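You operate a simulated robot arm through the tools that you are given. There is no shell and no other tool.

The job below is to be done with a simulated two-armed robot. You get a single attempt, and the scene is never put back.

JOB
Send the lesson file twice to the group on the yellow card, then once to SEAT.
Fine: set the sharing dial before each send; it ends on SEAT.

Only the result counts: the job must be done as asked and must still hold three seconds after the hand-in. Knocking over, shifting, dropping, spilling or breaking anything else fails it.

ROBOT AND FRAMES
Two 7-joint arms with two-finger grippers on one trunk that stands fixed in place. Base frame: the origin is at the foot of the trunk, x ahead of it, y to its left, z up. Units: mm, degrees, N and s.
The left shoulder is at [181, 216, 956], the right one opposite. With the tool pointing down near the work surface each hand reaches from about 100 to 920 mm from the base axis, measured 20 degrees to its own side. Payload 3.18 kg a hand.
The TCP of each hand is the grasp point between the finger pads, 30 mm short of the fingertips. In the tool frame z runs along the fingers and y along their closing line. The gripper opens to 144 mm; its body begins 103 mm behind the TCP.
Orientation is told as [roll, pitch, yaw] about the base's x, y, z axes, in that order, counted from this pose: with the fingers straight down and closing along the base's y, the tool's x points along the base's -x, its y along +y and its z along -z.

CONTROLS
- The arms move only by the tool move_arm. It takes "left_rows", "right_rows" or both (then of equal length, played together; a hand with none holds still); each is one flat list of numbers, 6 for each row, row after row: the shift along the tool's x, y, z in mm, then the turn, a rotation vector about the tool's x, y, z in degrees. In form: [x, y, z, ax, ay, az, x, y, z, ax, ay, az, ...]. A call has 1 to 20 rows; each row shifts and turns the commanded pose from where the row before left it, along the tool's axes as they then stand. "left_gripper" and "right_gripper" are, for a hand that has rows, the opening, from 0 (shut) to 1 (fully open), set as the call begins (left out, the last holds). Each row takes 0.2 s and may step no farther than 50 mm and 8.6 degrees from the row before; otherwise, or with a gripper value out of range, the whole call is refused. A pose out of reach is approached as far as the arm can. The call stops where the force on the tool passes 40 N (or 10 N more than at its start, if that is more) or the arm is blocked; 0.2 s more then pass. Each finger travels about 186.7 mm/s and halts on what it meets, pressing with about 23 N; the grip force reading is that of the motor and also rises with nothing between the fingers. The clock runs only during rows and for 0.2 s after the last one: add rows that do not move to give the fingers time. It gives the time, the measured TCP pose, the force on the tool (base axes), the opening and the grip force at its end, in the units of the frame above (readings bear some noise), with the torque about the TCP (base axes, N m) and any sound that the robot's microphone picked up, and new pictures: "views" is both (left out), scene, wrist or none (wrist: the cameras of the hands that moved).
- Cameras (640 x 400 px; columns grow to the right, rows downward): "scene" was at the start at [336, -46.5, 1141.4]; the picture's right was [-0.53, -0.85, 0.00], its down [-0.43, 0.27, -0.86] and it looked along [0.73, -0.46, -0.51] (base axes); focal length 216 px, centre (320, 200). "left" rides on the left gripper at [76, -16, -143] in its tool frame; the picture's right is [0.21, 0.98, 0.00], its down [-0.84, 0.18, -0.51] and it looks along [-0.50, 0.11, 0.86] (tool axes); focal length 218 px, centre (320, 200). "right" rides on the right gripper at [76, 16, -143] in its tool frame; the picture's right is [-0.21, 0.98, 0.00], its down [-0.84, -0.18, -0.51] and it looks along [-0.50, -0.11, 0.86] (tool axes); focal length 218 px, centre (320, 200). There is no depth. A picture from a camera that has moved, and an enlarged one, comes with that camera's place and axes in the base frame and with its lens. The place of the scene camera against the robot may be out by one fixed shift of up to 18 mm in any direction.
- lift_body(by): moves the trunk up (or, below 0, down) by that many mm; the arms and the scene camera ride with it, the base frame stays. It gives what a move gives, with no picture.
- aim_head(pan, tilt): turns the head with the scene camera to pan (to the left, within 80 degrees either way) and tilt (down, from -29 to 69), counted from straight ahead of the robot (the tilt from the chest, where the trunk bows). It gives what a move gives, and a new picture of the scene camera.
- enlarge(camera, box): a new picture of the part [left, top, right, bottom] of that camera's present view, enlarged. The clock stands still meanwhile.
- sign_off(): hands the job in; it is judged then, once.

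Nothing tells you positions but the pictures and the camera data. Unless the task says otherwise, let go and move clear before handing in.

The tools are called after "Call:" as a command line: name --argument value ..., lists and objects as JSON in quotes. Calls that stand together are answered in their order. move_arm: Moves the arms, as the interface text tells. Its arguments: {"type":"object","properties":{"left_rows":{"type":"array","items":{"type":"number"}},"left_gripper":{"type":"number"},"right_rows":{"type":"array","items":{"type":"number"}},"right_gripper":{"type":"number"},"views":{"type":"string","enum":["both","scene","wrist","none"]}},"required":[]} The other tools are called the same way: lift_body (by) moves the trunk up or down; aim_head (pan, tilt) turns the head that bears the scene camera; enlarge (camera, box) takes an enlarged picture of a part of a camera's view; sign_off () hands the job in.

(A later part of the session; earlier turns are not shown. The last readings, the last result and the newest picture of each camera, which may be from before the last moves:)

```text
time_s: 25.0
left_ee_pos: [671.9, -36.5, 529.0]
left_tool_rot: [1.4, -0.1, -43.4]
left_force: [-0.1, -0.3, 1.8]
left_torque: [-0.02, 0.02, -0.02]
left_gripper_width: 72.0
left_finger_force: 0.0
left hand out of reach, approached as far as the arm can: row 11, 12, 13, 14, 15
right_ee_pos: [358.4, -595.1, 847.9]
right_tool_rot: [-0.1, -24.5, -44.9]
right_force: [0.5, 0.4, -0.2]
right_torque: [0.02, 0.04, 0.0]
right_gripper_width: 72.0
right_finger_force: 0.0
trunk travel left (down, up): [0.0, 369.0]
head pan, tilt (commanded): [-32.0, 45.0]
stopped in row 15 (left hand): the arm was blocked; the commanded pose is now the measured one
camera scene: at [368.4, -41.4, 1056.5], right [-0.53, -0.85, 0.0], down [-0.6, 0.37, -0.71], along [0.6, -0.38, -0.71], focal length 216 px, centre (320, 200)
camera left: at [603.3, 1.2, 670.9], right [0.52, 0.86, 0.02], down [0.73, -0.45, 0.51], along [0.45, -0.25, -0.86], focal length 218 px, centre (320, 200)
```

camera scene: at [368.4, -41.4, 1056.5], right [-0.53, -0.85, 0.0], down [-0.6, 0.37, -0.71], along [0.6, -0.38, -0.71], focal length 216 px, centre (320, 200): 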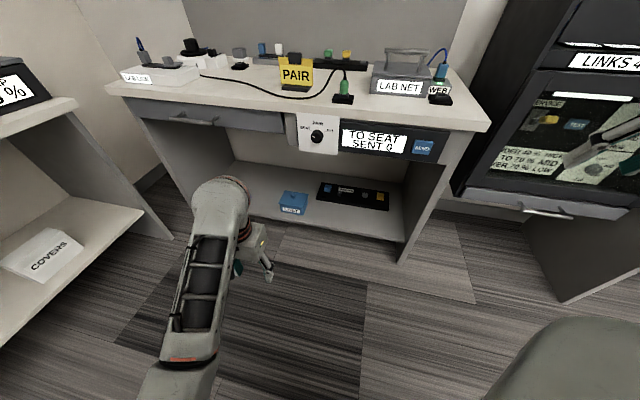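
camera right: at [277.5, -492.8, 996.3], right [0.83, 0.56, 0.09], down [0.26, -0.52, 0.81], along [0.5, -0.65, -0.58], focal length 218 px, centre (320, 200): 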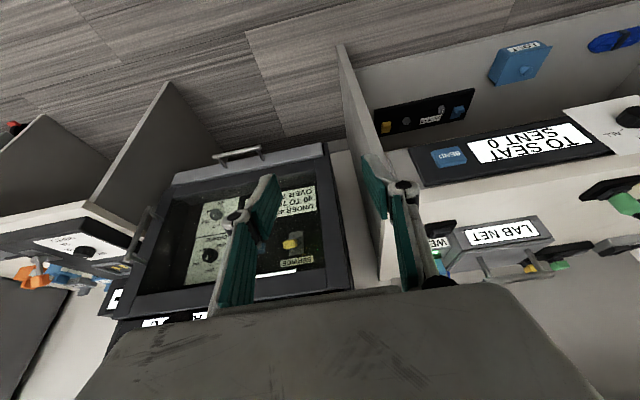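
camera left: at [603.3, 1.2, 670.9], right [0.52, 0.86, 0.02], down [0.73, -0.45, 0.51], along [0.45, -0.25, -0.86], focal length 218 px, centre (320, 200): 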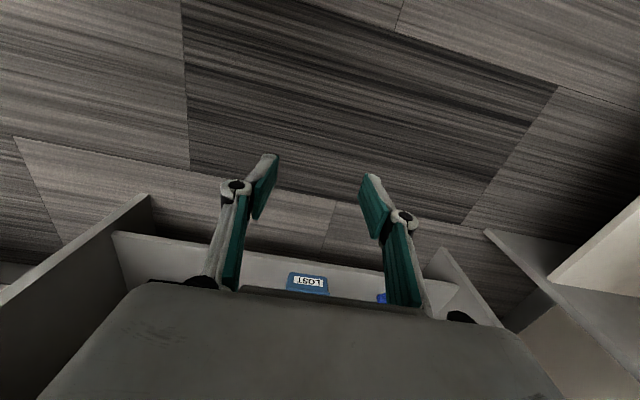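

The left hand ended tool-down at (672, -36, 529), clear of things but at an arm limit. I'll move it up and back-left away from the panel.

Call:
move_arm --left_rows '[20, 0, -30, 0, 0, 0, 20, 0, -30, 0, 0, 0, 25, 0, -30, 0, 0, 0, 25, 0, -30, 0, 0, 0, 25, 0, -30, 0, 0, 0, 25, 0, -30, 0, 0, 0, 25, 0, -30, 0, 0, 0, 25, 0, -30, 0, 0, 0]' --views "both"

```text
time_s: 26.8
left_ee_pos: [527.9, 85.1, 771.8]
left_tool_rot: [1.2, -0.4, -43.6]
left_force: [-0.9, 0.1, -0.1]
left_torque: [0.02, -0.01, 0.01]
left_gripper_width: 72.2
left_finger_force: 0.0
right_ee_pos: [358.3, -596.2, 849.2]
right_tool_rot: [-0.1, -24.6, -45.1]
right_force: [0.4, 0.5, -0.3]
right_torque: [0.0, -0.01, -0.01]
right_gripper_width: 72.0
right_finger_force: 0.1
trunk travel left (down, up): [0.0, 369.0]
head pan, tilt (commanded): [-32.0, 45.0]
camera scene: at [367.5, -41.8, 1057.0], right [-0.53, -0.85, 0.0], down [-0.6, 0.37, -0.71], along [0.6, -0.38, -0.71], focal length 216 px, centre (320, 200)
camera left: at [458.3, 125.4, 913.3], right [0.52, 0.85, 0.02], down [0.72, -0.46, 0.52], along [0.45, -0.26, -0.86], focal length 218 px, centre (320, 200)
```

scene: 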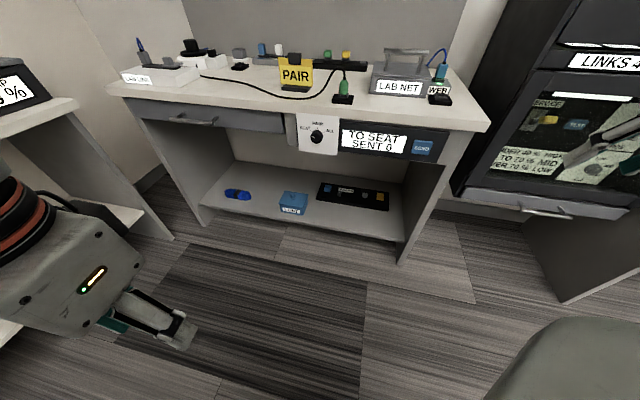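
left: 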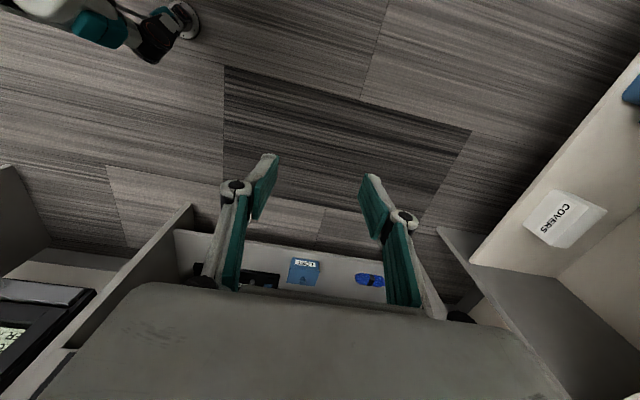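

Left hand is safely back at (528, 85, 772). I'll pull it a bit farther, raise the trunk by 100 mm, and sweep the right hand (still tilted, heading toward the panel) leftward parallel to the panel to a spot in front of the dial.

Call:
move_arm --left_rows '[25, 0, 0, 0, 0, 0, 25, 0, 0, 0, 0, 0, 25, 0, 0, 0, 0, 0, 25, 0, 0, 0, 0, 0]' --views "none"

Call:
lift_body --by 100

Call:
move_arm --right_rows '[-0.2, 42.9, 4.6, 0, 0, 0, -0.2, 42.9, 4.6, 0, 0, 0, -0.2, 42.9, 4.6, 0, 0, 0, -0.2, 42.9, 4.6, 0, 0, 0]' --views "both"

```text
time_s: 27.8
left_ee_pos: [455.4, 156.0, 770.1]
left_tool_rot: [1.3, -0.5, -43.5]
left_force: [0.4, 0.0, -0.2]
left_torque: [0.02, 0.0, 0.01]
left_gripper_width: 71.8
left_finger_force: 0.2
right_ee_pos: [358.1, -596.2, 849.3]
right_tool_rot: [0.0, -24.6, -45.1]
right_force: [0.7, -0.6, -0.4]
right_torque: [0.02, 0.02, 0.01]
right_gripper_width: 71.8
right_finger_force: 0.0
trunk travel left (down, up): [0.0, 369.0]
head pan, tilt (commanded): [-32.0, 45.0]
```

```text
time_s: 29.1
left_ee_pos: [457.3, 156.0, 867.6]
left_tool_rot: [1.2, -0.3, -43.5]
left_force: [0.2, -0.1, -1.0]
left_torque: [-0.01, 0.02, -0.02]
left_gripper_width: 72.1
left_finger_force: 0.0
right_ee_pos: [360.1, -595.9, 947.4]
right_tool_rot: [-0.1, -24.5, -45.0]
right_force: [0.9, 0.1, -0.2]
right_torque: [-0.02, 0.01, 0.0]
right_gripper_width: 72.2
right_finger_force: 0.1
trunk travel left (down, up): [-100.0, 269.0]
head pan, tilt (commanded): [-32.0, 45.0]
```

```text
time_s: 30.1
left_ee_pos: [456.8, 155.8, 868.1]
left_tool_rot: [1.2, -0.4, -43.6]
left_force: [-0.5, -0.4, 0.0]
left_torque: [0.03, 0.03, 0.0]
left_gripper_width: 72.2
left_finger_force: 0.1
right_ee_pos: [484.3, -479.4, 932.2]
right_tool_rot: [0.1, -24.5, -45.1]
right_force: [1.2, 0.1, -0.1]
right_torque: [0.01, 0.02, 0.04]
right_gripper_width: 72.1
right_finger_force: 0.1
trunk travel left (down, up): [-100.0, 269.0]
head pan, tilt (commanded): [-32.0, 45.0]
camera scene: at [277.5, -41.6, 1186.0], right [-0.53, -0.85, 0.0], down [-0.6, 0.37, -0.71], along [0.6, -0.37, -0.71], focal length 216 px, centre (320, 200)
camera right: at [404.9, -377.8, 1029.2], right [0.83, 0.56, 0.09], down [0.27, -0.52, 0.81], along [0.5, -0.65, -0.58], focal length 218 px, centre (320, 200)
```

scene: 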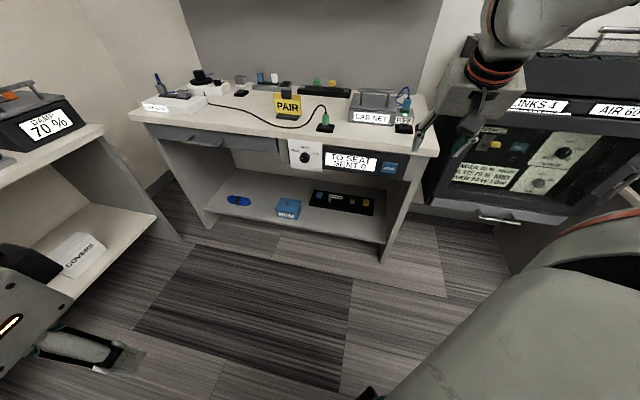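
right: 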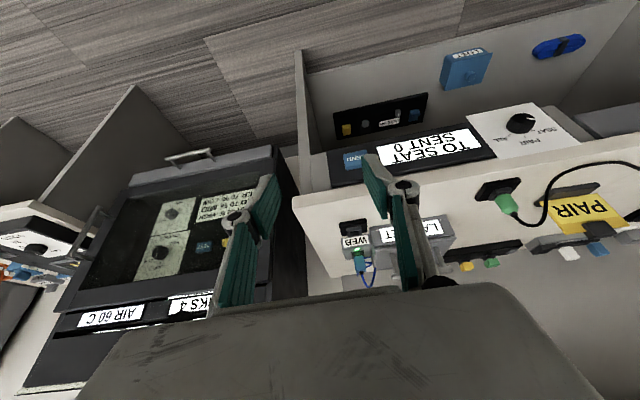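

The right hand tracks exactly here and its camera now sees the dial near (878, -358, 709). I'll continue sweeping left in front of the dial, staying about 180 mm off the panel.

Call:
enlarge --camera "right" --box '[440, 80, 600, 180]'

Call:
move_arm --right_rows '[-0.2, 42.9, 4.6, 0, 0, 0, -0.2, 42.9, 4.6, 0, 0, 0, -0.2, 42.9, 4.6, 0, 0, 0, -0.2, 42.9, 4.6, 0, 0, 0, -0.2, 42.9, 4.6, 0, 0, 0, -0.2, 42.9, 4.6, 0, 0, 0]' --views "both"

```text
4.00 times, centred on (520, 130) of right
camera zoom: at [404.9, -377.8, 1029.2], right [0.83, 0.56, 0.09], down [0.27, -0.52, 0.81], along [0.5, -0.65, -0.58], focal length 873 px, centre (-480, 480)
```

zoom: 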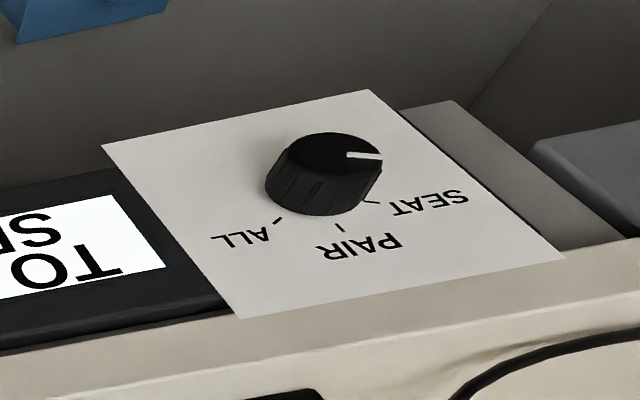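

```text
time_s: 31.6
left_ee_pos: [456.0, 155.7, 869.1]
left_tool_rot: [1.2, -0.2, -43.6]
left_force: [0.0, 0.3, -0.7]
left_torque: [-0.05, 0.02, 0.0]
left_gripper_width: 72.3
left_finger_force: 0.0
right_ee_pos: [677.0, -307.2, 906.0]
right_tool_rot: [-0.1, -24.5, -45.0]
right_force: [-0.2, 0.0, -0.4]
right_torque: [0.0, 0.01, 0.01]
right_gripper_width: 71.7
right_finger_force: 0.0
trunk travel left (down, up): [-100.0, 269.0]
head pan, tilt (commanded): [-32.0, 45.0]
camera scene: at [278.0, -41.9, 1185.8], right [-0.53, -0.85, 0.0], down [-0.6, 0.38, -0.71], along [0.6, -0.37, -0.71], focal length 216 px, centre (320, 200)
camera right: at [597.1, -204.8, 1002.0], right [0.83, 0.56, 0.09], down [0.27, -0.52, 0.81], along [0.5, -0.65, -0.58], focal length 218 px, centre (320, 200)
```

scene: 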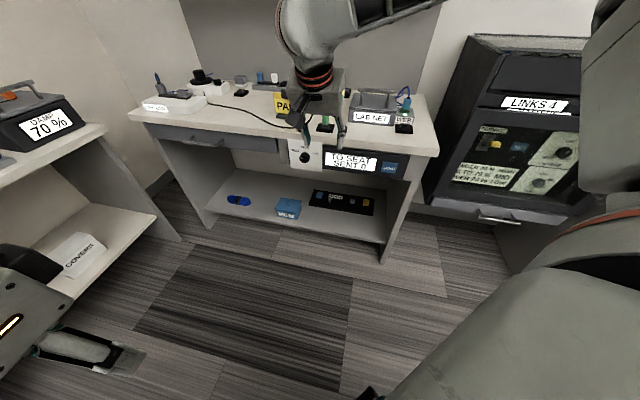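
right: 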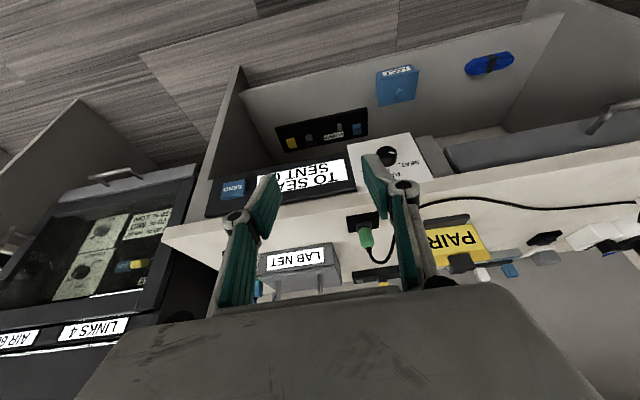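

The right arm is elbow-up and tracking well at (677, -307, 906). I'll zoom in to measure the knob from here before tilting the hand toward it.

Call:
enlarge --camera "right" --box '[336, 115, 464, 195]'

Call:
enlarge --camera "right" --box '[190, 140, 318, 220]'

```text
5.00 times, centred on (400, 155) of right
camera zoom: at [597.1, -204.8, 1002.0], right [0.83, 0.56, 0.09], down [0.27, -0.52, 0.81], along [0.5, -0.65, -0.58], focal length 1091 px, centre (-80, 425)
```

zoom: 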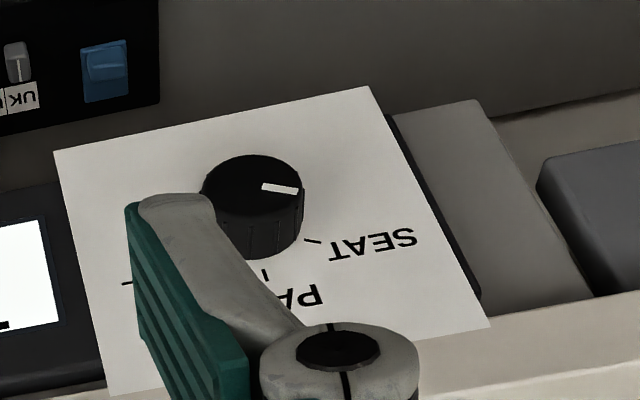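

```text
5.00 times, centred on (254, 180) of right
camera zoom: at [597.1, -204.8, 1002.0], right [0.83, 0.56, 0.09], down [0.27, -0.52, 0.81], along [0.5, -0.65, -0.58], focal length 1091 px, centre (650, 300)
```

zoom: 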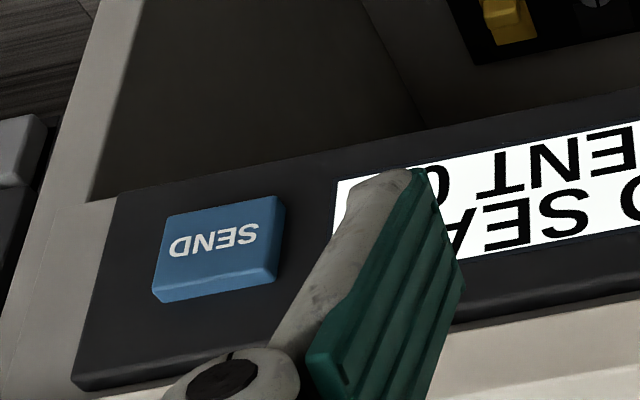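

Two right-wrist views agree: knob face centre (879, -353, 707), SEND face about (668, -584, 710), panel normal near 45°. I'll now tilt the right hand up to about 60° while moving down to roughly 125 mm in front of the knob.

Call:
move_arm --right_rows '[4.0, 18.4, 28.6, 0, -5.92, 0, 6.9, 18.4, 28.0, 0, -5.92, 0, 9.8, 18.4, 27.2, 0, -5.92, 0, 12.5, 18.4, 26.0, 0, -5.92, 0, 15.2, 18.4, 24.6, 0, -5.92, 0, 17.6, 18.4, 22.8, 0, -5.92, 0]' --views "both"

```text
time_s: 33.0
left_ee_pos: [457.3, 155.2, 867.0]
left_tool_rot: [1.1, -0.3, -43.6]
left_force: [0.6, 0.7, -1.1]
left_torque: [0.02, 0.08, 0.02]
left_gripper_width: 72.0
left_finger_force: 0.0
right_ee_pos: [750.3, -308.3, 762.7]
right_tool_rot: [0.1, -55.9, -45.0]
right_force: [0.2, 0.0, -0.3]
right_torque: [-0.03, 0.07, -0.07]
right_gripper_width: 72.0
right_finger_force: 0.0
right hand out of reach, approached as far as the arm can: row 4, 5, 6
trunk travel left (down, up): [-100.0, 269.0]
head pan, tilt (commanded): [-32.0, 45.0]
camera scene: at [279.6, -42.5, 1185.2], right [-0.53, -0.85, 0.0], down [-0.6, 0.38, -0.71], along [0.6, -0.37, -0.71], focal length 216 px, centre (320, 200)
camera right: at [647.1, -182.7, 778.5], right [0.77, 0.61, 0.17], down [-0.09, -0.16, 0.98], along [0.63, -0.78, -0.07], focal length 218 px, centre (320, 200)
```

scene: 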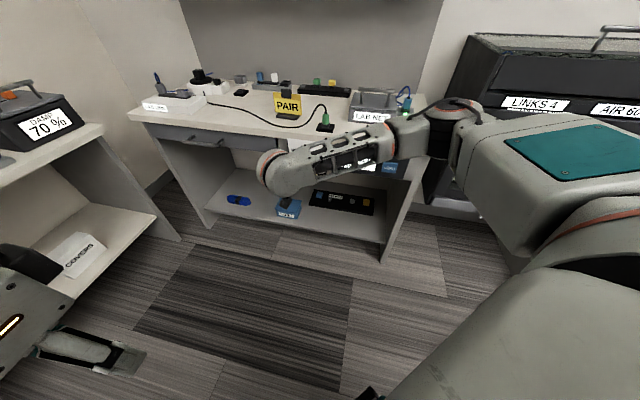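
right: 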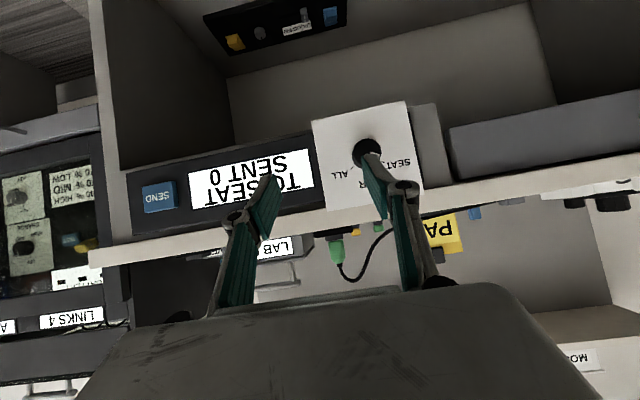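

The arm reached its wrist-bend limit because the elbow swung right; it works better when the wrist is farther forward. I'll tip the hand back down and rise, then re-approach closer to the panel so the arm is more extended.

Call:
move_arm --right_rows '[-14.5, 10, -7.4, 0, 5.23, 0, -13.8, 10, -8.7, 0, 5.23, 0, -12.9, 10, -10, 0, 5.23, 0, -12, 10, -11.1, 0, 5.23, 0, -10.9, 10, -12.1, 0, 5.23, 0, -9.8, 10, -13.1, 0, 5.23, 0]' --views "both"

```text
time_s: 34.4
left_ee_pos: [455.5, 155.4, 869.7]
left_tool_rot: [1.4, -0.5, -43.6]
left_force: [-0.1, 0.5, -0.4]
left_torque: [0.0, -0.06, -0.01]
left_gripper_width: 72.0
left_finger_force: 0.0
right_ee_pos: [803.6, -330.4, 874.4]
right_tool_rot: [0.1, -24.8, -45.1]
right_force: [-0.3, 0.5, -0.1]
right_torque: [0.02, -0.02, 0.0]
right_gripper_width: 72.4
right_finger_force: 0.1
right hand out of reach, approached as far as the arm can: row 3, 4, 5, 6
trunk travel left (down, up): [-100.0, 269.0]
head pan, tilt (commanded): [-32.0, 45.0]
camera scene: at [276.0, -41.9, 1186.8], right [-0.53, -0.85, 0.0], down [-0.6, 0.38, -0.71], along [0.6, -0.37, -0.71], focal length 216 px, centre (320, 200)
camera right: at [722.2, -228.4, 971.7], right [0.83, 0.56, 0.09], down [0.26, -0.52, 0.81], along [0.5, -0.65, -0.58], focal length 218 px, centre (320, 200)
```

scene: 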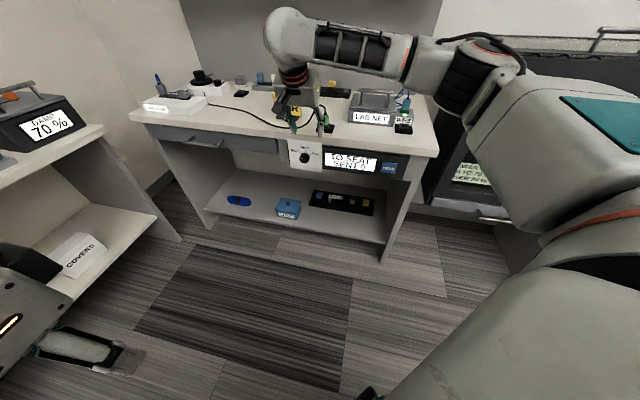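
right: 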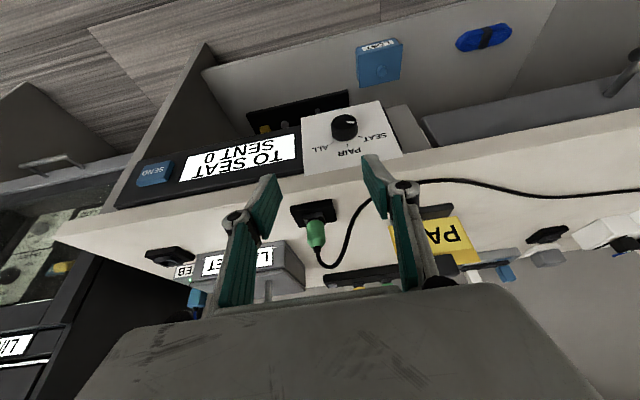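

The right hand is at (804, -330, 874), close in front of the dial's line with tilt 25°. I'll descend and tilt in small steps here, watching whether the arm keeps tracking.

Call:
move_arm --right_rows '[4.8, 9.3, 18.2, 0, -3.8, 0, 6.0, 9.3, 17.8, 0, -3.8, 0, 7.1, 9.3, 17.4, 0, -3.8, 0, 8.2, 9.3, 16.8, 0, -3.8, 0]' --views "scene"

```text
time_s: 35.4
left_ee_pos: [456.4, 155.7, 869.8]
left_tool_rot: [1.2, -0.4, -43.6]
left_force: [0.3, 0.1, -0.1]
left_torque: [0.01, 0.03, 0.02]
left_gripper_width: 71.8
left_finger_force: 0.0
right_ee_pos: [832.1, -348.9, 800.6]
right_tool_rot: [-0.1, -39.9, -45.0]
right_force: [1.0, 0.1, -0.4]
right_torque: [-0.02, 0.01, 0.01]
right_gripper_width: 71.7
right_finger_force: 0.0
right hand out of reach, approached as far as the arm can: row 1, 2, 3, 4
trunk travel left (down, up): [-100.0, 269.0]
head pan, tilt (commanded): [-32.0, 45.0]
camera scene: at [277.2, -41.8, 1186.2], right [-0.53, -0.85, 0.0], down [-0.6, 0.38, -0.71], along [0.6, -0.37, -0.71], focal length 216 px, centre (320, 200)
```

scene: 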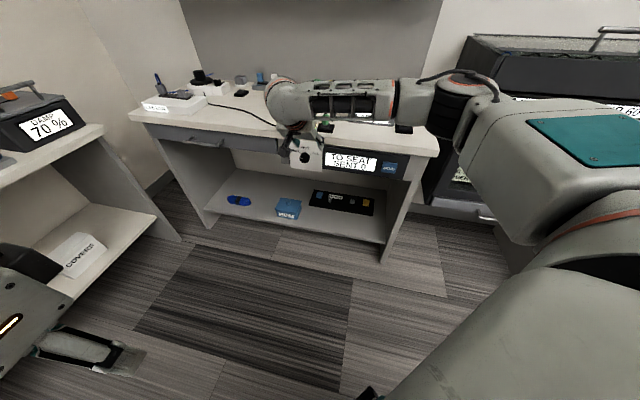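

At this trunk height the wrist cannot bend enough near the dial; with the shoulder higher the arm would be straighter and the bend smaller. I'll tip the hand back and rise, then lift the trunk 150 mm.

Call:
move_arm --right_rows '[-10, -9, -17, 0, 3.8, 0, -10, -9, -17, 0, 3.8, 0, -8, -9, -18, 0, 3.8, 0, -6, -9, -18, 0, 3.8, 0]' --views "none"

Call:
lift_body --by 150

Call:
move_arm --right_rows '[0, 0, 0, 0, 0, 0]' --views "both"

```text
time_s: 36.4
left_ee_pos: [455.2, 155.8, 870.6]
left_tool_rot: [1.3, -0.5, -43.6]
left_force: [-0.2, -1.5, -0.3]
left_torque: [-0.02, -0.03, 0.01]
left_gripper_width: 71.9
left_finger_force: 0.0
right_ee_pos: [798.9, -367.8, 878.7]
right_tool_rot: [0.1, -24.9, -45.1]
right_force: [0.2, -0.5, 0.3]
right_torque: [-0.01, -0.04, 0.01]
right_gripper_width: 72.0
right_finger_force: 0.0
trunk travel left (down, up): [-100.0, 269.0]
head pan, tilt (commanded): [-32.0, 45.0]
```

```text
time_s: 38.1
left_ee_pos: [456.8, 157.5, 1017.9]
left_tool_rot: [1.2, -0.3, -43.5]
left_force: [0.9, 0.2, -1.6]
left_torque: [0.01, -0.02, 0.03]
left_gripper_width: 72.1
left_finger_force: 0.1
right_ee_pos: [752.6, -367.8, 1229.3]
right_tool_rot: [14.2, -35.6, -52.2]
right_force: [0.4, -0.8, -0.2]
right_torque: [0.0, 0.0, 0.01]
right_gripper_width: 72.1
right_finger_force: 0.1
trunk travel left (down, up): [-250.0, 119.0]
head pan, tilt (commanded): [-32.0, 45.0]
```

```text
time_s: 38.5
left_ee_pos: [455.5, 156.5, 1019.1]
left_tool_rot: [1.2, -0.4, -43.5]
left_force: [0.0, -0.2, 0.3]
left_torque: [-0.02, 0.0, 0.0]
left_gripper_width: 71.9
left_finger_force: 0.2
right_ee_pos: [750.9, -366.9, 1229.8]
right_tool_rot: [14.2, -35.5, -52.3]
right_force: [-0.2, 0.7, -0.3]
right_torque: [0.0, -0.02, -0.01]
right_gripper_width: 72.2
right_finger_force: 0.1
trunk travel left (down, up): [-250.0, 119.0]
head pan, tilt (commanded): [-32.0, 45.0]
camera scene: at [140.1, -41.6, 1354.7], right [-0.53, -0.85, 0.0], down [-0.6, 0.37, -0.71], along [0.6, -0.37, -0.71], focal length 216 px, centre (320, 200)
camera right: at [647.4, -264.9, 1299.9], right [0.77, 0.56, 0.32], down [0.02, -0.52, 0.85], along [0.64, -0.65, -0.41], focal length 218 px, centre (320, 200)
```

scene: 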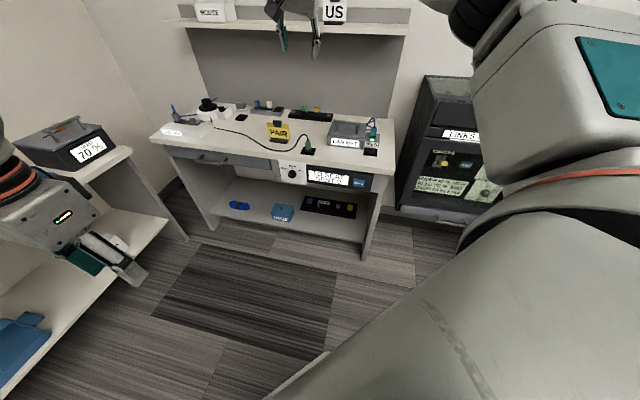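
right: 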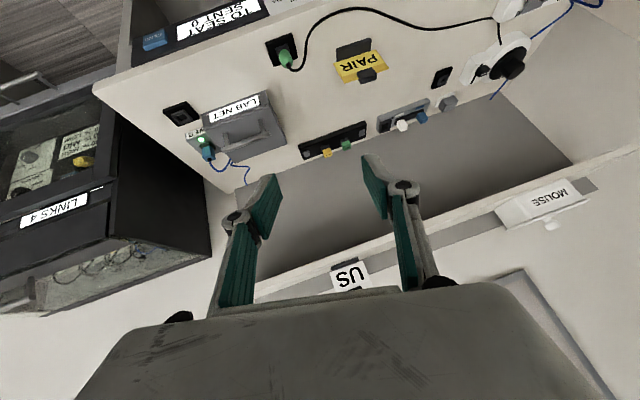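

The lift carried the right hand up to (751, -367, 1230), well clear in front of the desk and shelf. I'll bring it straight down in front of the panel with tilt 30° and heading -45°, to about z 900.

Call:
move_arm --right_rows '[25.2, 4, 34.7, 1.28, 0.77, -0.68, 24.6, 5.1, 34.8, 1.28, 0.77, -0.68, 24, 6.2, 35, 1.28, 0.77, -0.68, 23.4, 7.3, 35.1, 1.28, 0.77, -0.68, 22.8, 8.4, 35.3, 1.28, 0.77, -0.68, 22.2, 9.5, 35.4, 1.28, 0.77, -0.68, 21.6, 10.6, 35.5, 1.28, 0.77, -0.68, 21, 11.7, 35.6, 1.28, 0.77, -0.68]' --views "both"

```text
time_s: 40.3
left_ee_pos: [457.0, 155.5, 1019.8]
left_tool_rot: [1.2, -0.3, -43.6]
left_force: [0.2, 0.1, -0.6]
left_torque: [0.0, 0.01, -0.01]
left_gripper_width: 72.1
left_finger_force: 0.0
right_ee_pos: [722.0, -371.3, 935.6]
right_tool_rot: [0.2, -30.2, -45.0]
right_force: [0.0, -0.1, -0.6]
right_torque: [0.04, 0.02, 0.01]
right_gripper_width: 71.8
right_finger_force: 0.1
right hand out of reach, approached as far as the arm can: row 2, 3, 4, 5, 6, 7, 8
trunk travel left (down, up): [-250.0, 119.0]
head pan, tilt (commanded): [-32.0, 45.0]
camera scene: at [140.1, -41.8, 1354.7], right [-0.53, -0.85, 0.0], down [-0.6, 0.38, -0.71], along [0.6, -0.37, -0.71], focal length 216 px, centre (320, 200)
camera right: at [633.6, -262.4, 1020.5], right [0.82, 0.57, 0.11], down [0.21, -0.46, 0.86], along [0.54, -0.68, -0.5], focal length 218 px, centre (320, 200)
```

scene: 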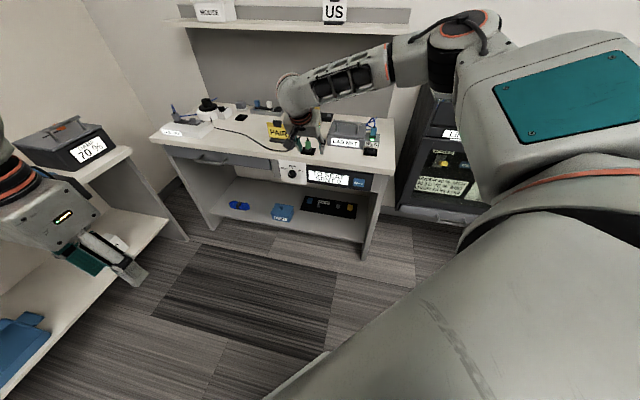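
right: 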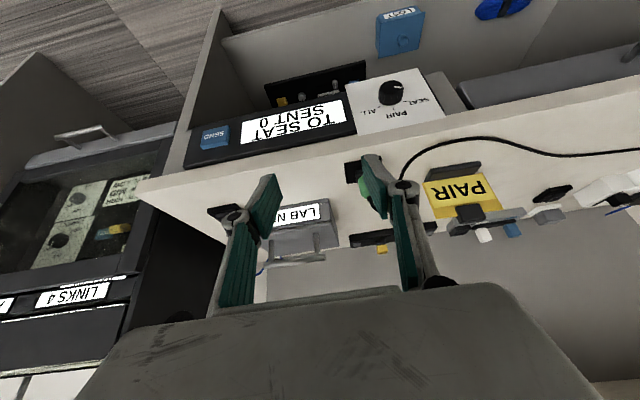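

The arm is limited sideways here even though the wrist bend is moderate, so the hand's roll may be the limiter. I'll roll the right hand by -90° about its own axis (fingers then close in the vertical plane) and see if that frees it.

Call:
move_arm --right_rows '[0, 0, 0, 0, 0, -8.18, 0, 0, 0, 0, 0, -8.18, 0, 0, 0, 0, 0, -8.18, 0, 0, 0, 0, 0, -8.18, 0, 0, 0, 0, 0, -8.18, 0, 0, 0, 0, 0, -8.18, 0, 0, 0, 0, 0, -8.18, 0, 0, 0, 0, 0, -8.18, 0, 0, 0, 0, 0, -8.18, 0, 0, 0, 0, 0, -8.18, 0, 0, 0, 0, 0, -8.18]' --views "both"

```text
time_s: 42.7
left_ee_pos: [456.4, 155.7, 1019.4]
left_tool_rot: [1.2, -0.4, -43.5]
left_force: [-0.4, -0.3, -1.0]
left_torque: [0.01, -0.02, -0.02]
left_gripper_width: 72.0
left_finger_force: 0.0
right_ee_pos: [720.3, -370.3, 938.7]
right_tool_rot: [-30.2, -0.1, 45.3]
right_force: [0.2, 0.1, -0.1]
right_torque: [0.03, -0.02, -0.04]
right_gripper_width: 72.1
right_finger_force: 0.0
trunk travel left (down, up): [-250.0, 119.0]
head pan, tilt (commanded): [-32.0, 45.0]
camera scene: at [139.9, -41.6, 1354.8], right [-0.53, -0.85, 0.0], down [-0.6, 0.37, -0.71], along [0.6, -0.37, -0.71], focal length 216 px, centre (320, 200)
camera right: at [604.9, -364.2, 1051.8], right [-0.45, 0.74, -0.49], down [0.52, 0.67, 0.53], along [0.72, -0.02, -0.69], focal length 218 px, centre (320, 200)
```

scene: 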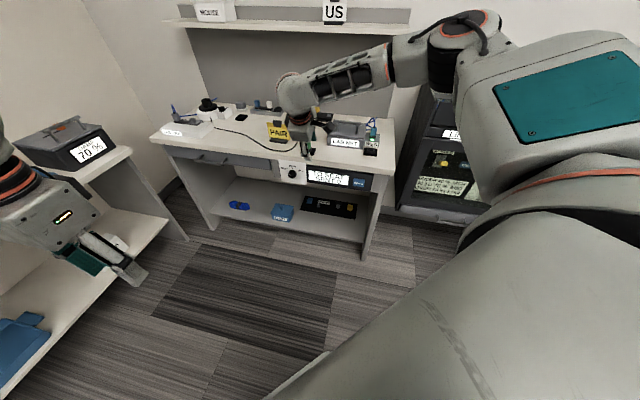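
right: 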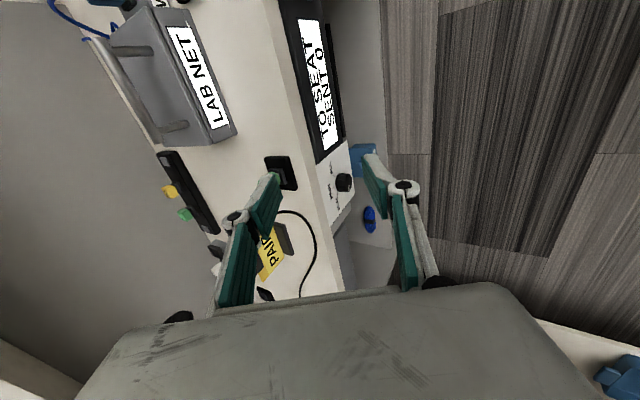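

Rolling worked with no arm motion. Now I'll test moving left along the panel (124 mm) in this roll.

Call:
move_arm --right_rows '[-31, 0, 0, 0, 0, 0, -31, 0, 0, 0, 0, 0, -31, 0, 0, 0, 0, 0, -31, 0, 0, 0, 0, 0]' --views "both"

```text
time_s: 43.7
left_ee_pos: [455.3, 156.1, 1021.3]
left_tool_rot: [1.3, -0.3, -43.6]
left_force: [-0.1, 0.0, 0.9]
left_torque: [-0.01, 0.04, 0.0]
left_gripper_width: 71.9
left_finger_force: 0.0
right_ee_pos: [719.5, -357.3, 959.7]
right_tool_rot: [-30.2, -0.1, 45.1]
right_force: [0.2, -0.1, 0.2]
right_torque: [0.01, 0.01, -0.02]
right_gripper_width: 72.2
right_finger_force: 0.1
right hand out of reach, approached as far as the arm can: row 1, 2, 3, 4
trunk travel left (down, up): [-250.0, 119.0]
head pan, tilt (commanded): [-32.0, 45.0]
camera scene: at [139.9, -41.6, 1354.8], right [-0.53, -0.85, 0.0], down [-0.6, 0.37, -0.71], along [0.6, -0.37, -0.71], focal length 216 px, centre (320, 200)
camera right: at [602.8, -350.7, 1074.1], right [-0.45, 0.75, -0.49], down [0.52, 0.67, 0.53], along [0.72, -0.02, -0.69], focal length 218 px, centre (320, 200)
```

scene: 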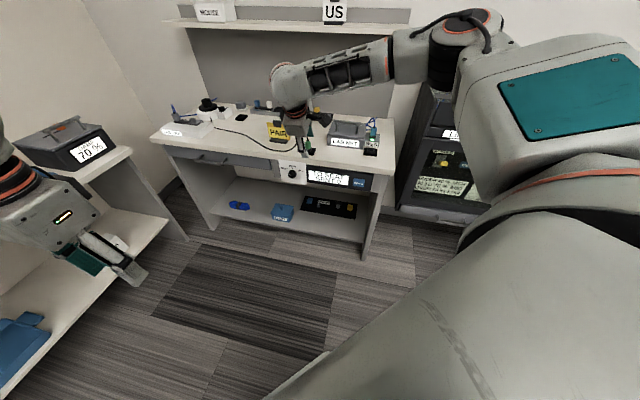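
right: 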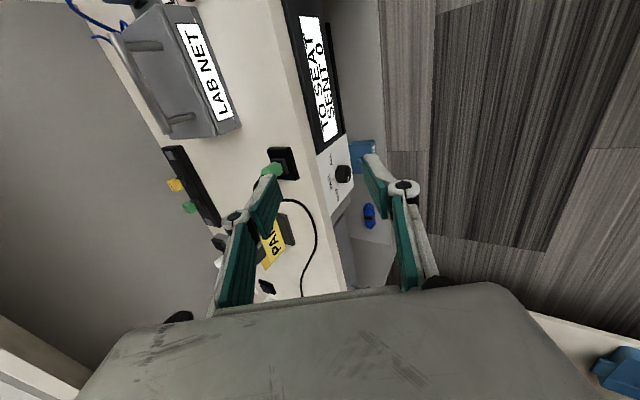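

Rolling alone doesn't free it, so the right arm's elbow-out posture can't reach the dial well; the left arm with its elbow out should, from a moderate trunk height. I'll withdraw the right hand to the right and up, back toward a comfortable pose.

Call:
move_arm --right_rows '[36.9, 1.1, -14.5, 0, 0, 0, 36.9, 1.1, -14.5, 0, 0, 0, 36.9, 1.1, -14.5, 0, 0, 0, 36.9, 1.1, -14.5, 0, 0, 0, 36.9, 1.1, -14.5, 0, 0, 0, 36.9, 1.1, -14.5, 0, 0, 0, 36.9, 1.1, -14.5, 0, 0, 0, 36.9, 1.1, -14.5, 0, 0, 0, 36.9, 1.1, -14.5, 0, 0, 0, 36.9, 1.1, -14.5, 0, 0, 0]' --views "scene"

Call:
move_arm --right_rows '[0, 0, 0, 0, 0, 8.18, 0, 0, 0, 0, 0, 8.18, 0, 0, 0, 0, 0, 8.18, 0, 0, 0, 0, 0, 8.18, 0, 0, 0, 0, 0, 8.18, 0, 0, 0, 0, 0, 8.18, 0, 0, 0, 0, 0, 8.18, 0, 0, 0, 0, 0, 8.18, 0, 0, 0, 0, 0, 8.18, 0, 0, 0, 0, 0, 8.18, 0, 0, 0, 0, 0, 8.18]' --views "both"

```text
time_s: 45.9
left_ee_pos: [455.2, 156.0, 1020.1]
left_tool_rot: [1.2, -0.6, -43.6]
left_force: [-0.4, -0.7, -0.3]
left_torque: [-0.01, -0.03, 0.01]
left_gripper_width: 71.8
left_finger_force: 0.1
right_ee_pos: [397.2, -559.9, 1079.1]
right_tool_rot: [-30.3, -0.1, 45.2]
right_force: [-0.7, 0.9, -0.3]
right_torque: [0.02, -0.04, 0.06]
right_gripper_width: 72.2
right_finger_force: 0.1
trunk travel left (down, up): [-250.0, 119.0]
head pan, tilt (commanded): [-32.0, 45.0]
camera scene: at [138.7, -41.6, 1355.0], right [-0.53, -0.85, 0.0], down [-0.6, 0.37, -0.71], along [0.6, -0.37, -0.71], focal length 216 px, centre (320, 200)
```

scene: 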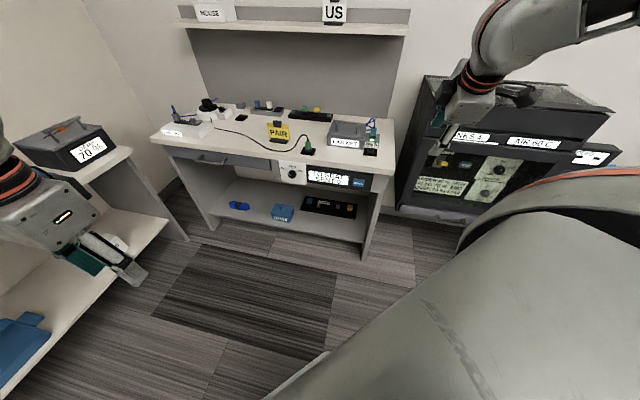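

```text
time_s: 48.3
left_ee_pos: [456.8, 155.8, 1021.1]
left_tool_rot: [1.4, -0.4, -43.5]
left_force: [-0.2, 0.1, 0.2]
left_torque: [0.02, -0.05, 0.0]
left_gripper_width: 72.0
left_finger_force: 0.0
right_ee_pos: [400.1, -559.6, 1078.8]
right_tool_rot: [0.1, -30.2, -45.1]
right_force: [-0.3, 0.3, -0.3]
right_torque: [-0.01, 0.02, 0.02]
right_gripper_width: 72.1
right_finger_force: 0.1
trunk travel left (down, up): [-250.0, 119.0]
head pan, tilt (commanded): [-32.0, 45.0]
camera scene: at [139.9, -41.6, 1354.8], right [-0.53, -0.85, 0.0], down [-0.6, 0.37, -0.71], along [0.6, -0.37, -0.71], focal length 216 px, centre (320, 200)
camera right: at [312.9, -450.0, 1162.5], right [0.82, 0.56, 0.11], down [0.21, -0.46, 0.86], along [0.53, -0.69, -0.5], focal length 218 px, centre (320, 200)
```

scene: 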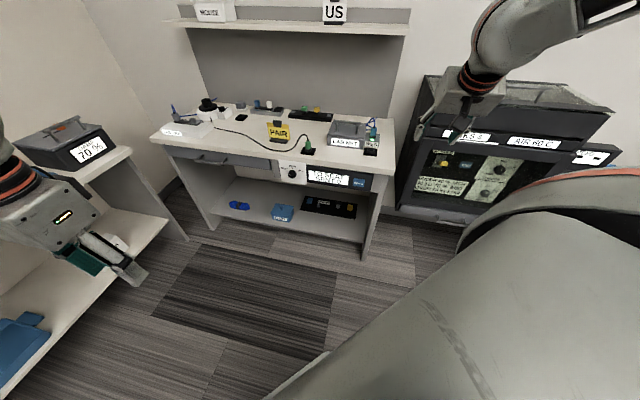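
right: 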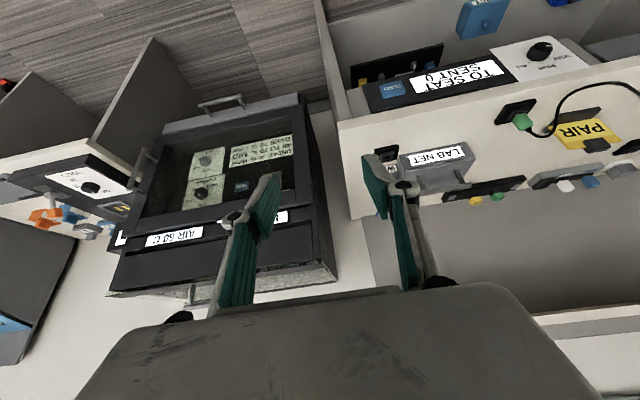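

Both hands are in comfortable poses. I'll lower the trunk in steps and check that the hands ride down straight.

Call:
lift_body --by -75

Call:
lift_body --by -75

```text
time_s: 49.4
left_ee_pos: [454.5, 155.9, 946.3]
left_tool_rot: [1.4, -0.6, -43.6]
left_force: [0.4, 0.4, 0.1]
left_torque: [-0.05, -0.04, 0.01]
left_gripper_width: 72.2
left_finger_force: 0.1
right_ee_pos: [398.1, -559.6, 1006.2]
right_tool_rot: [0.1, -30.3, -45.0]
right_force: [-1.2, -0.4, 0.1]
right_torque: [0.03, -0.03, 0.02]
right_gripper_width: 72.1
right_finger_force: 0.0
trunk travel left (down, up): [-175.0, 194.0]
head pan, tilt (commanded): [-32.0, 45.0]
```

```text
time_s: 50.5
left_ee_pos: [455.0, 155.8, 871.4]
left_tool_rot: [1.4, -0.6, -43.6]
left_force: [-0.4, 0.3, 0.1]
left_torque: [-0.01, -0.04, 0.0]
left_gripper_width: 72.0
left_finger_force: 0.1
right_ee_pos: [399.9, -559.1, 930.9]
right_tool_rot: [0.2, -30.3, -45.1]
right_force: [0.2, 0.5, 0.2]
right_torque: [0.0, -0.04, 0.04]
right_gripper_width: 71.9
right_finger_force: 0.1
trunk travel left (down, up): [-100.0, 269.0]
head pan, tilt (commanded): [-32.0, 45.0]
```

Both hands rode down correctly. Now I'll drive the left hand forward toward the dial with slight tilt, keeping it high (z 870), to see if its elbow stays out.

Call:
move_arm --left_rows '[-44, -5, 0, 0, -2.1, 0.12, -44, -5, 1.6, 0, -2.1, 0.12, -43.9, -5, 3.2, 0, -2.1, 0.12, -43.7, -5, 4.8, 0, -2.1, 0.12, -43.5, -5, 6.4, 0, -2.1, 0.12, -43.3, -5, 8, 0, -2.1, 0.12, -42.9, -5, 9.6, 0, -2.1, 0.12, -42.6, -5, 11.2, 0, -2.1, 0.12, -42.1, -5, 12.7, 0, -2.1, 0.12, -41.6, -5, 14.3, 0, -2.1, 0.12]' --views "both"

```text
time_s: 52.7
left_ee_pos: [747.1, -175.6, 869.7]
left_tool_rot: [1.1, -21.4, -43.9]
left_force: [-0.1, 0.5, -0.6]
left_torque: [-0.05, -0.01, -0.02]
left_gripper_width: 71.8
left_finger_force: 0.0
right_ee_pos: [399.4, -557.9, 929.8]
right_tool_rot: [-0.1, -30.1, -44.9]
right_force: [1.4, 0.2, -0.4]
right_torque: [-0.02, 0.03, -0.04]
right_gripper_width: 72.0
right_finger_force: 0.1
trunk travel left (down, up): [-100.0, 269.0]
head pan, tilt (commanded): [-32.0, 45.0]
camera scene: at [277.5, -40.8, 1186.2], right [-0.53, -0.85, 0.0], down [-0.6, 0.37, -0.71], along [0.6, -0.38, -0.71], focal length 216 px, centre (320, 200)
camera left: at [646.2, -103.0, 974.9], right [0.53, 0.84, -0.06], down [0.55, -0.29, 0.78], along [0.64, -0.45, -0.62], focal length 218 px, centre (320, 200)
```

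scene: 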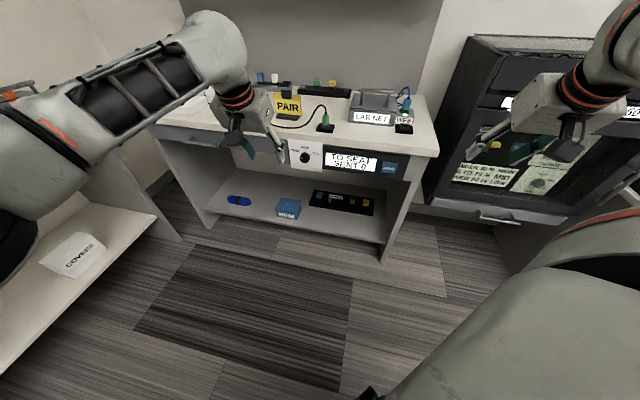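
left: 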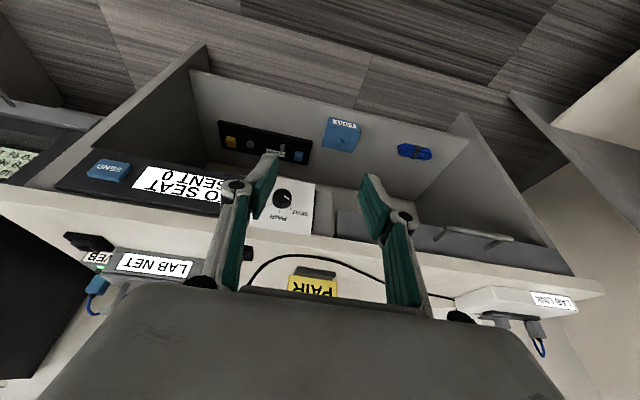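

The left arm tracks perfectly with its elbow out. I'll tilt it to about 45° while moving closer and lower toward the dial.

Call:
move_arm --left_rows '[-9, -2.7, 17, 0, -4, 0.1, -7.8, -2.7, 17.6, 0, -4, 0.1, -6.6, -2.7, 18.1, 0, -4, 0.1, -5.3, -2.7, 18.4, 0, -4, 0.1, -4, -2.7, 18.8, 0, -4, 0.1, -2.7, -2.7, 19.1, 0, -4, 0.1]' --views "both"

```text
time_s: 54.1
left_ee_pos: [789.5, -259.8, 794.6]
left_tool_rot: [2.5, -45.4, -47.2]
left_force: [0.8, 1.1, -0.5]
left_torque: [-0.02, -0.03, 0.03]
left_gripper_width: 72.2
left_finger_force: 0.1
right_ee_pos: [400.5, -559.5, 928.7]
right_tool_rot: [0.0, -30.1, -44.8]
right_force: [0.2, 0.4, -0.3]
right_torque: [0.02, 0.06, 0.0]
right_gripper_width: 72.2
right_finger_force: 0.1
trunk travel left (down, up): [-100.0, 269.0]
head pan, tilt (commanded): [-32.0, 45.0]
camera scene: at [277.2, -41.7, 1186.3], right [-0.53, -0.85, 0.0], down [-0.6, 0.37, -0.71], along [0.6, -0.37, -0.71], focal length 216 px, centre (320, 200)
camera left: at [667.4, -162.0, 840.1], right [0.6, 0.79, -0.12], down [0.27, -0.06, 0.96], along [0.76, -0.6, -0.25], focal length 218 px, centre (320, 200)
```

scene: 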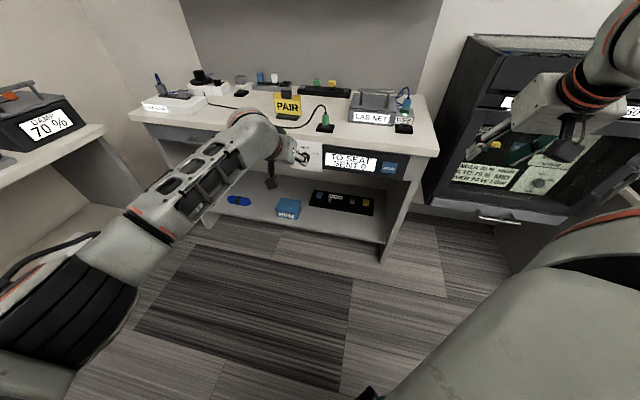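
left: 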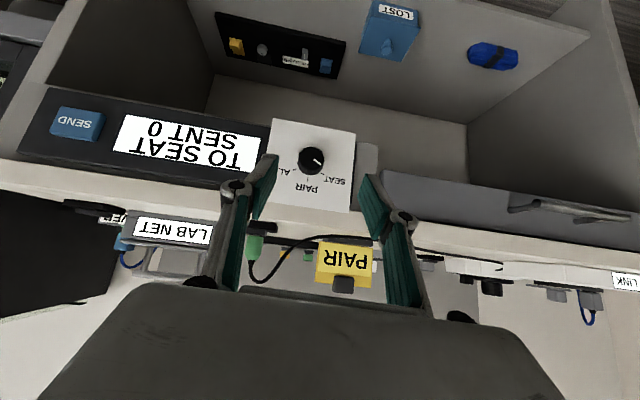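

The left hand is at (790, -260, 795), tilt 45°, tracking with no limits reached. I'll go on to about 70° tilt, stopping with the fingertips roughly 30 mm before the knob face.

Call:
move_arm --left_rows '[-1.8, -0.5, 18.8, 0.12, -4.92, -0.34, -0.2, -0.5, 18.8, 0.12, -4.92, -0.34, 1.4, -0.5, 18.8, 0.12, -4.92, -0.34, 3.1, -0.5, 18.6, 0.12, -4.92, -0.34, 4.6, -0.5, 18.2, 0.12, -4.92, -0.34, 0, 0, 0, 0, 0, 0]' --views "both"

```text
time_s: 55.5
left_ee_pos: [849.8, -273.3, 720.2]
left_tool_rot: [-0.4, -69.6, -43.2]
left_force: [0.2, 0.2, 0.8]
left_torque: [0.03, 0.02, -0.01]
left_gripper_width: 71.7
left_finger_force: 0.2
left hand out of reach, approached as far as the arm can: row 5
right_ee_pos: [398.9, -558.7, 929.2]
right_tool_rot: [-0.1, -30.3, -45.1]
right_force: [0.1, 0.9, 1.0]
right_torque: [0.01, -0.02, 0.02]
right_gripper_width: 72.1
right_finger_force: 0.1
trunk travel left (down, up): [-100.0, 269.0]
head pan, tilt (commanded): [-32.0, 45.0]
camera scene: at [275.8, -40.8, 1187.0], right [-0.53, -0.85, 0.0], down [-0.6, 0.37, -0.71], along [0.6, -0.38, -0.71], focal length 216 px, centre (320, 200)
camera left: at [721.5, -175.1, 697.8], right [0.62, 0.76, -0.2], down [-0.01, 0.26, 0.97], along [0.78, -0.6, 0.16], focal length 218 px, centre (320, 200)
```

scene: 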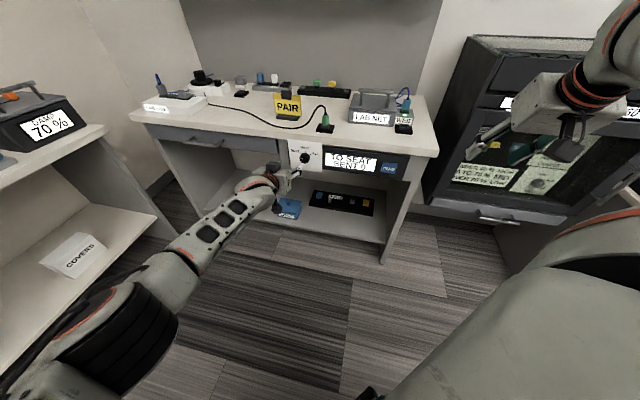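
left: 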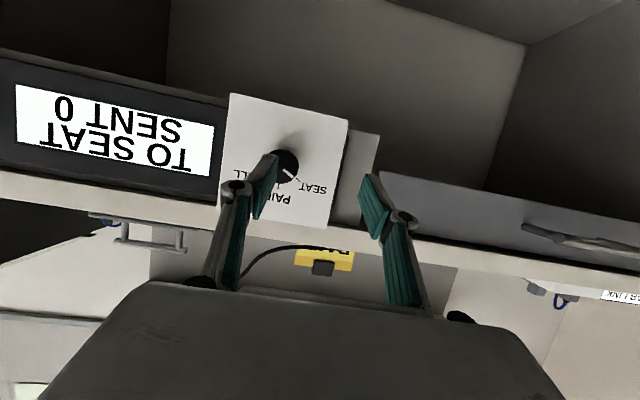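

At this trunk height the left arm runs out of reach about 60 mm short of the knob, so it isn't dependable. I'll withdraw it along the same path and then get the right arm into an elbow-down posture instead.

Call:
move_arm --left_rows '[-7.7, 0, -18.3, 0, 4.4, 0, -6.3, 0, -18.9, 0, 4.4, 0, -4.8, 0, -19.3, 0, 4.4, 0, -3.3, 0, -19.6, 0, 4.4, 0, -1.8, 0, -19.8, 0, 4.4, 0, -0.2, 0, -19.9, 0, 4.4, 0, 1.3, 0, -19.8, 0, 4.4, 0, 2.8, 0, -19.7, 0, 4.4, 0, 4.3, 0, -19.4, 0, 4.4, 0, 5.8, 0, -19, 0, 4.4, 0, 7.2, 0, -18.6, 0, 4.4, 0, 41.1, 0, -15.8, 0, 2.6, 0, 41.8, 0, -13.9, 0, 2.6, 0, 42.3, 0, -12, 0, 2.6, 0, 42.8, 0, -10, 0, 2.6, 0, 43.2, 0, -8.1, 0, 2.6, 0, 43.6, 0, -6.1, 0, 2.6, 0, 43.8, 0, -4.1, 0, 2.6, 0, 43.9, 0, -2.1, 0, 2.6, 0]' --views "both"

```text
time_s: 59.5
left_ee_pos: [474.1, 70.7, 871.7]
left_tool_rot: [0.1, -0.8, -44.8]
left_force: [0.3, 0.2, 0.2]
left_torque: [0.0, 0.02, 0.02]
left_gripper_width: 71.8
left_finger_force: 0.0
right_ee_pos: [399.7, -558.8, 929.4]
right_tool_rot: [0.0, -30.2, -45.0]
right_force: [-0.6, -0.4, 0.3]
right_torque: [-0.03, 0.02, -0.02]
right_gripper_width: 72.0
right_finger_force: 0.0
trunk travel left (down, up): [-100.0, 269.0]
head pan, tilt (commanded): [-32.0, 45.0]
camera scene: at [276.1, -41.6, 1186.8], right [-0.53, -0.85, 0.0], down [-0.6, 0.37, -0.71], along [0.6, -0.38, -0.71], focal length 216 px, centre (320, 200)
camera left: at [407.2, 114.5, 1012.9], right [0.54, 0.84, 0.0], down [0.72, -0.46, 0.52], along [0.44, -0.28, -0.85], focal length 218 px, centre (320, 200)
```

scene: 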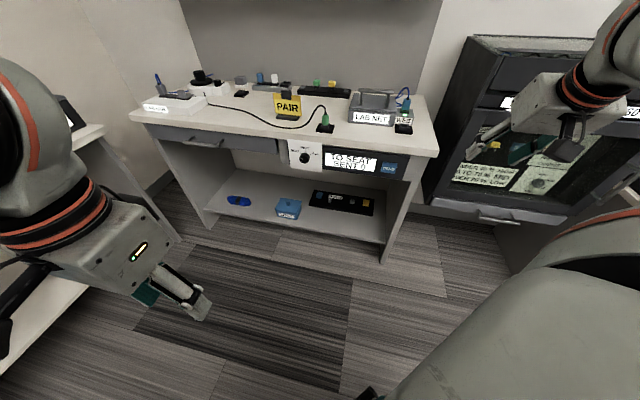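
left: 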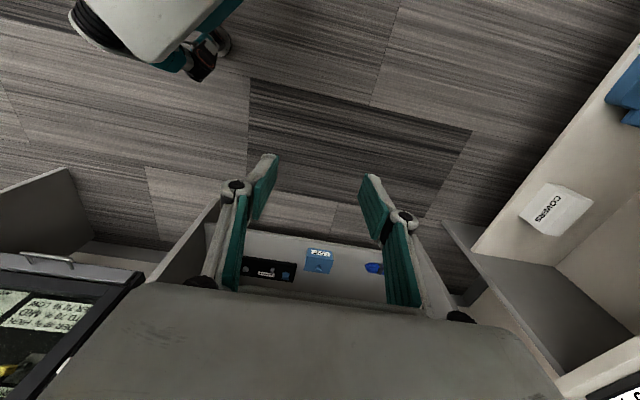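

Both arms are free again. I'll park the left hand out to the left and bring the right hand to a plain tool-down pose in front of its shoulder.

Call:
move_arm --left_rows '[33.7, 19, -4.4, 0, 0, -4.1, 32.2, 21.3, -4.4, 0, 0, -4.1, 30.6, 23.6, -4.4, 0, 0, -4.1, 28.8, 25.7, -4.4, 0, 0, -4.1, 26.9, 27.7, -4.4, 0, 0, -4.1, 24.9, 29.5, -4.4, 0, 0, -4.1, 22.7, 31.2, -4.4, 0, 0, -4.1, 20.4, 32.8, -4.4, 0, 0, -4.1, 18, 34.2, -4.4, 0, 0, -4.1, 15.5, 35.4, -4.4, 0, 0, -4.1, 13, 36.4, -4.4, 0, 0, -4.1]' --right_rows '[6.1, 13.4, -3.5, -1.07, 2.58, -3.99, 5, 13.5, -3.2, -1.07, 2.58, -3.99, 4, 13.6, -2.9, -1.07, 2.58, -3.99, 2.9, 13.7, -2.6, -1.07, 2.58, -3.99, 1.9, 13.8, -2.2, -1.07, 2.58, -3.99, 0.8, 13.9, -1.9, -1.07, 2.58, -3.99, -0.3, 14, -1.6, -1.07, 2.58, -3.99, -1.3, 14.1, -1.3, -1.07, 2.58, -3.99, -2.4, 14.2, -1, -1.07, 2.58, -3.99, -3.4, 14.3, -0.6, -1.07, 2.58, -3.99, -4.5, 14.4, -0.3, -1.07, 2.58, -3.99]' --views "scene"

```text
time_s: 62.1
left_ee_pos: [395.5, 467.5, 919.7]
left_tool_rot: [-0.7, -8.3, 0.5]
left_force: [0.4, 0.4, -0.2]
left_torque: [-0.02, 0.03, -0.02]
left_gripper_width: 72.2
left_finger_force: 0.1
left hand out of reach, approached as far as the arm can: row 9, 10
right_ee_pos: [453.5, -406.9, 934.0]
right_tool_rot: [-0.1, -0.1, 0.1]
right_force: [1.0, 0.7, -0.1]
right_torque: [0.02, 0.03, -0.01]
right_gripper_width: 71.9
right_finger_force: 0.1
trunk travel left (down, up): [-100.0, 269.0]
head pan, tilt (commanded): [-32.0, 45.0]
stopped in row 11 (left hand): the arm was blocked; the commanded pose is now the measured one
camera scene: at [277.4, -41.2, 1186.2], right [-0.53, -0.85, 0.0], down [-0.6, 0.37, -0.71], along [0.6, -0.37, -0.71], focal length 216 px, centre (320, 200)
```

scene: 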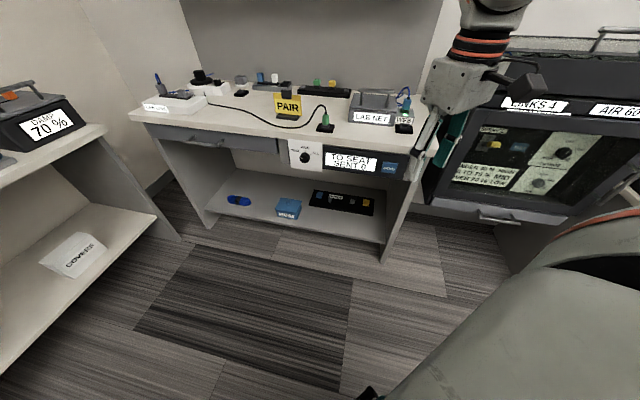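

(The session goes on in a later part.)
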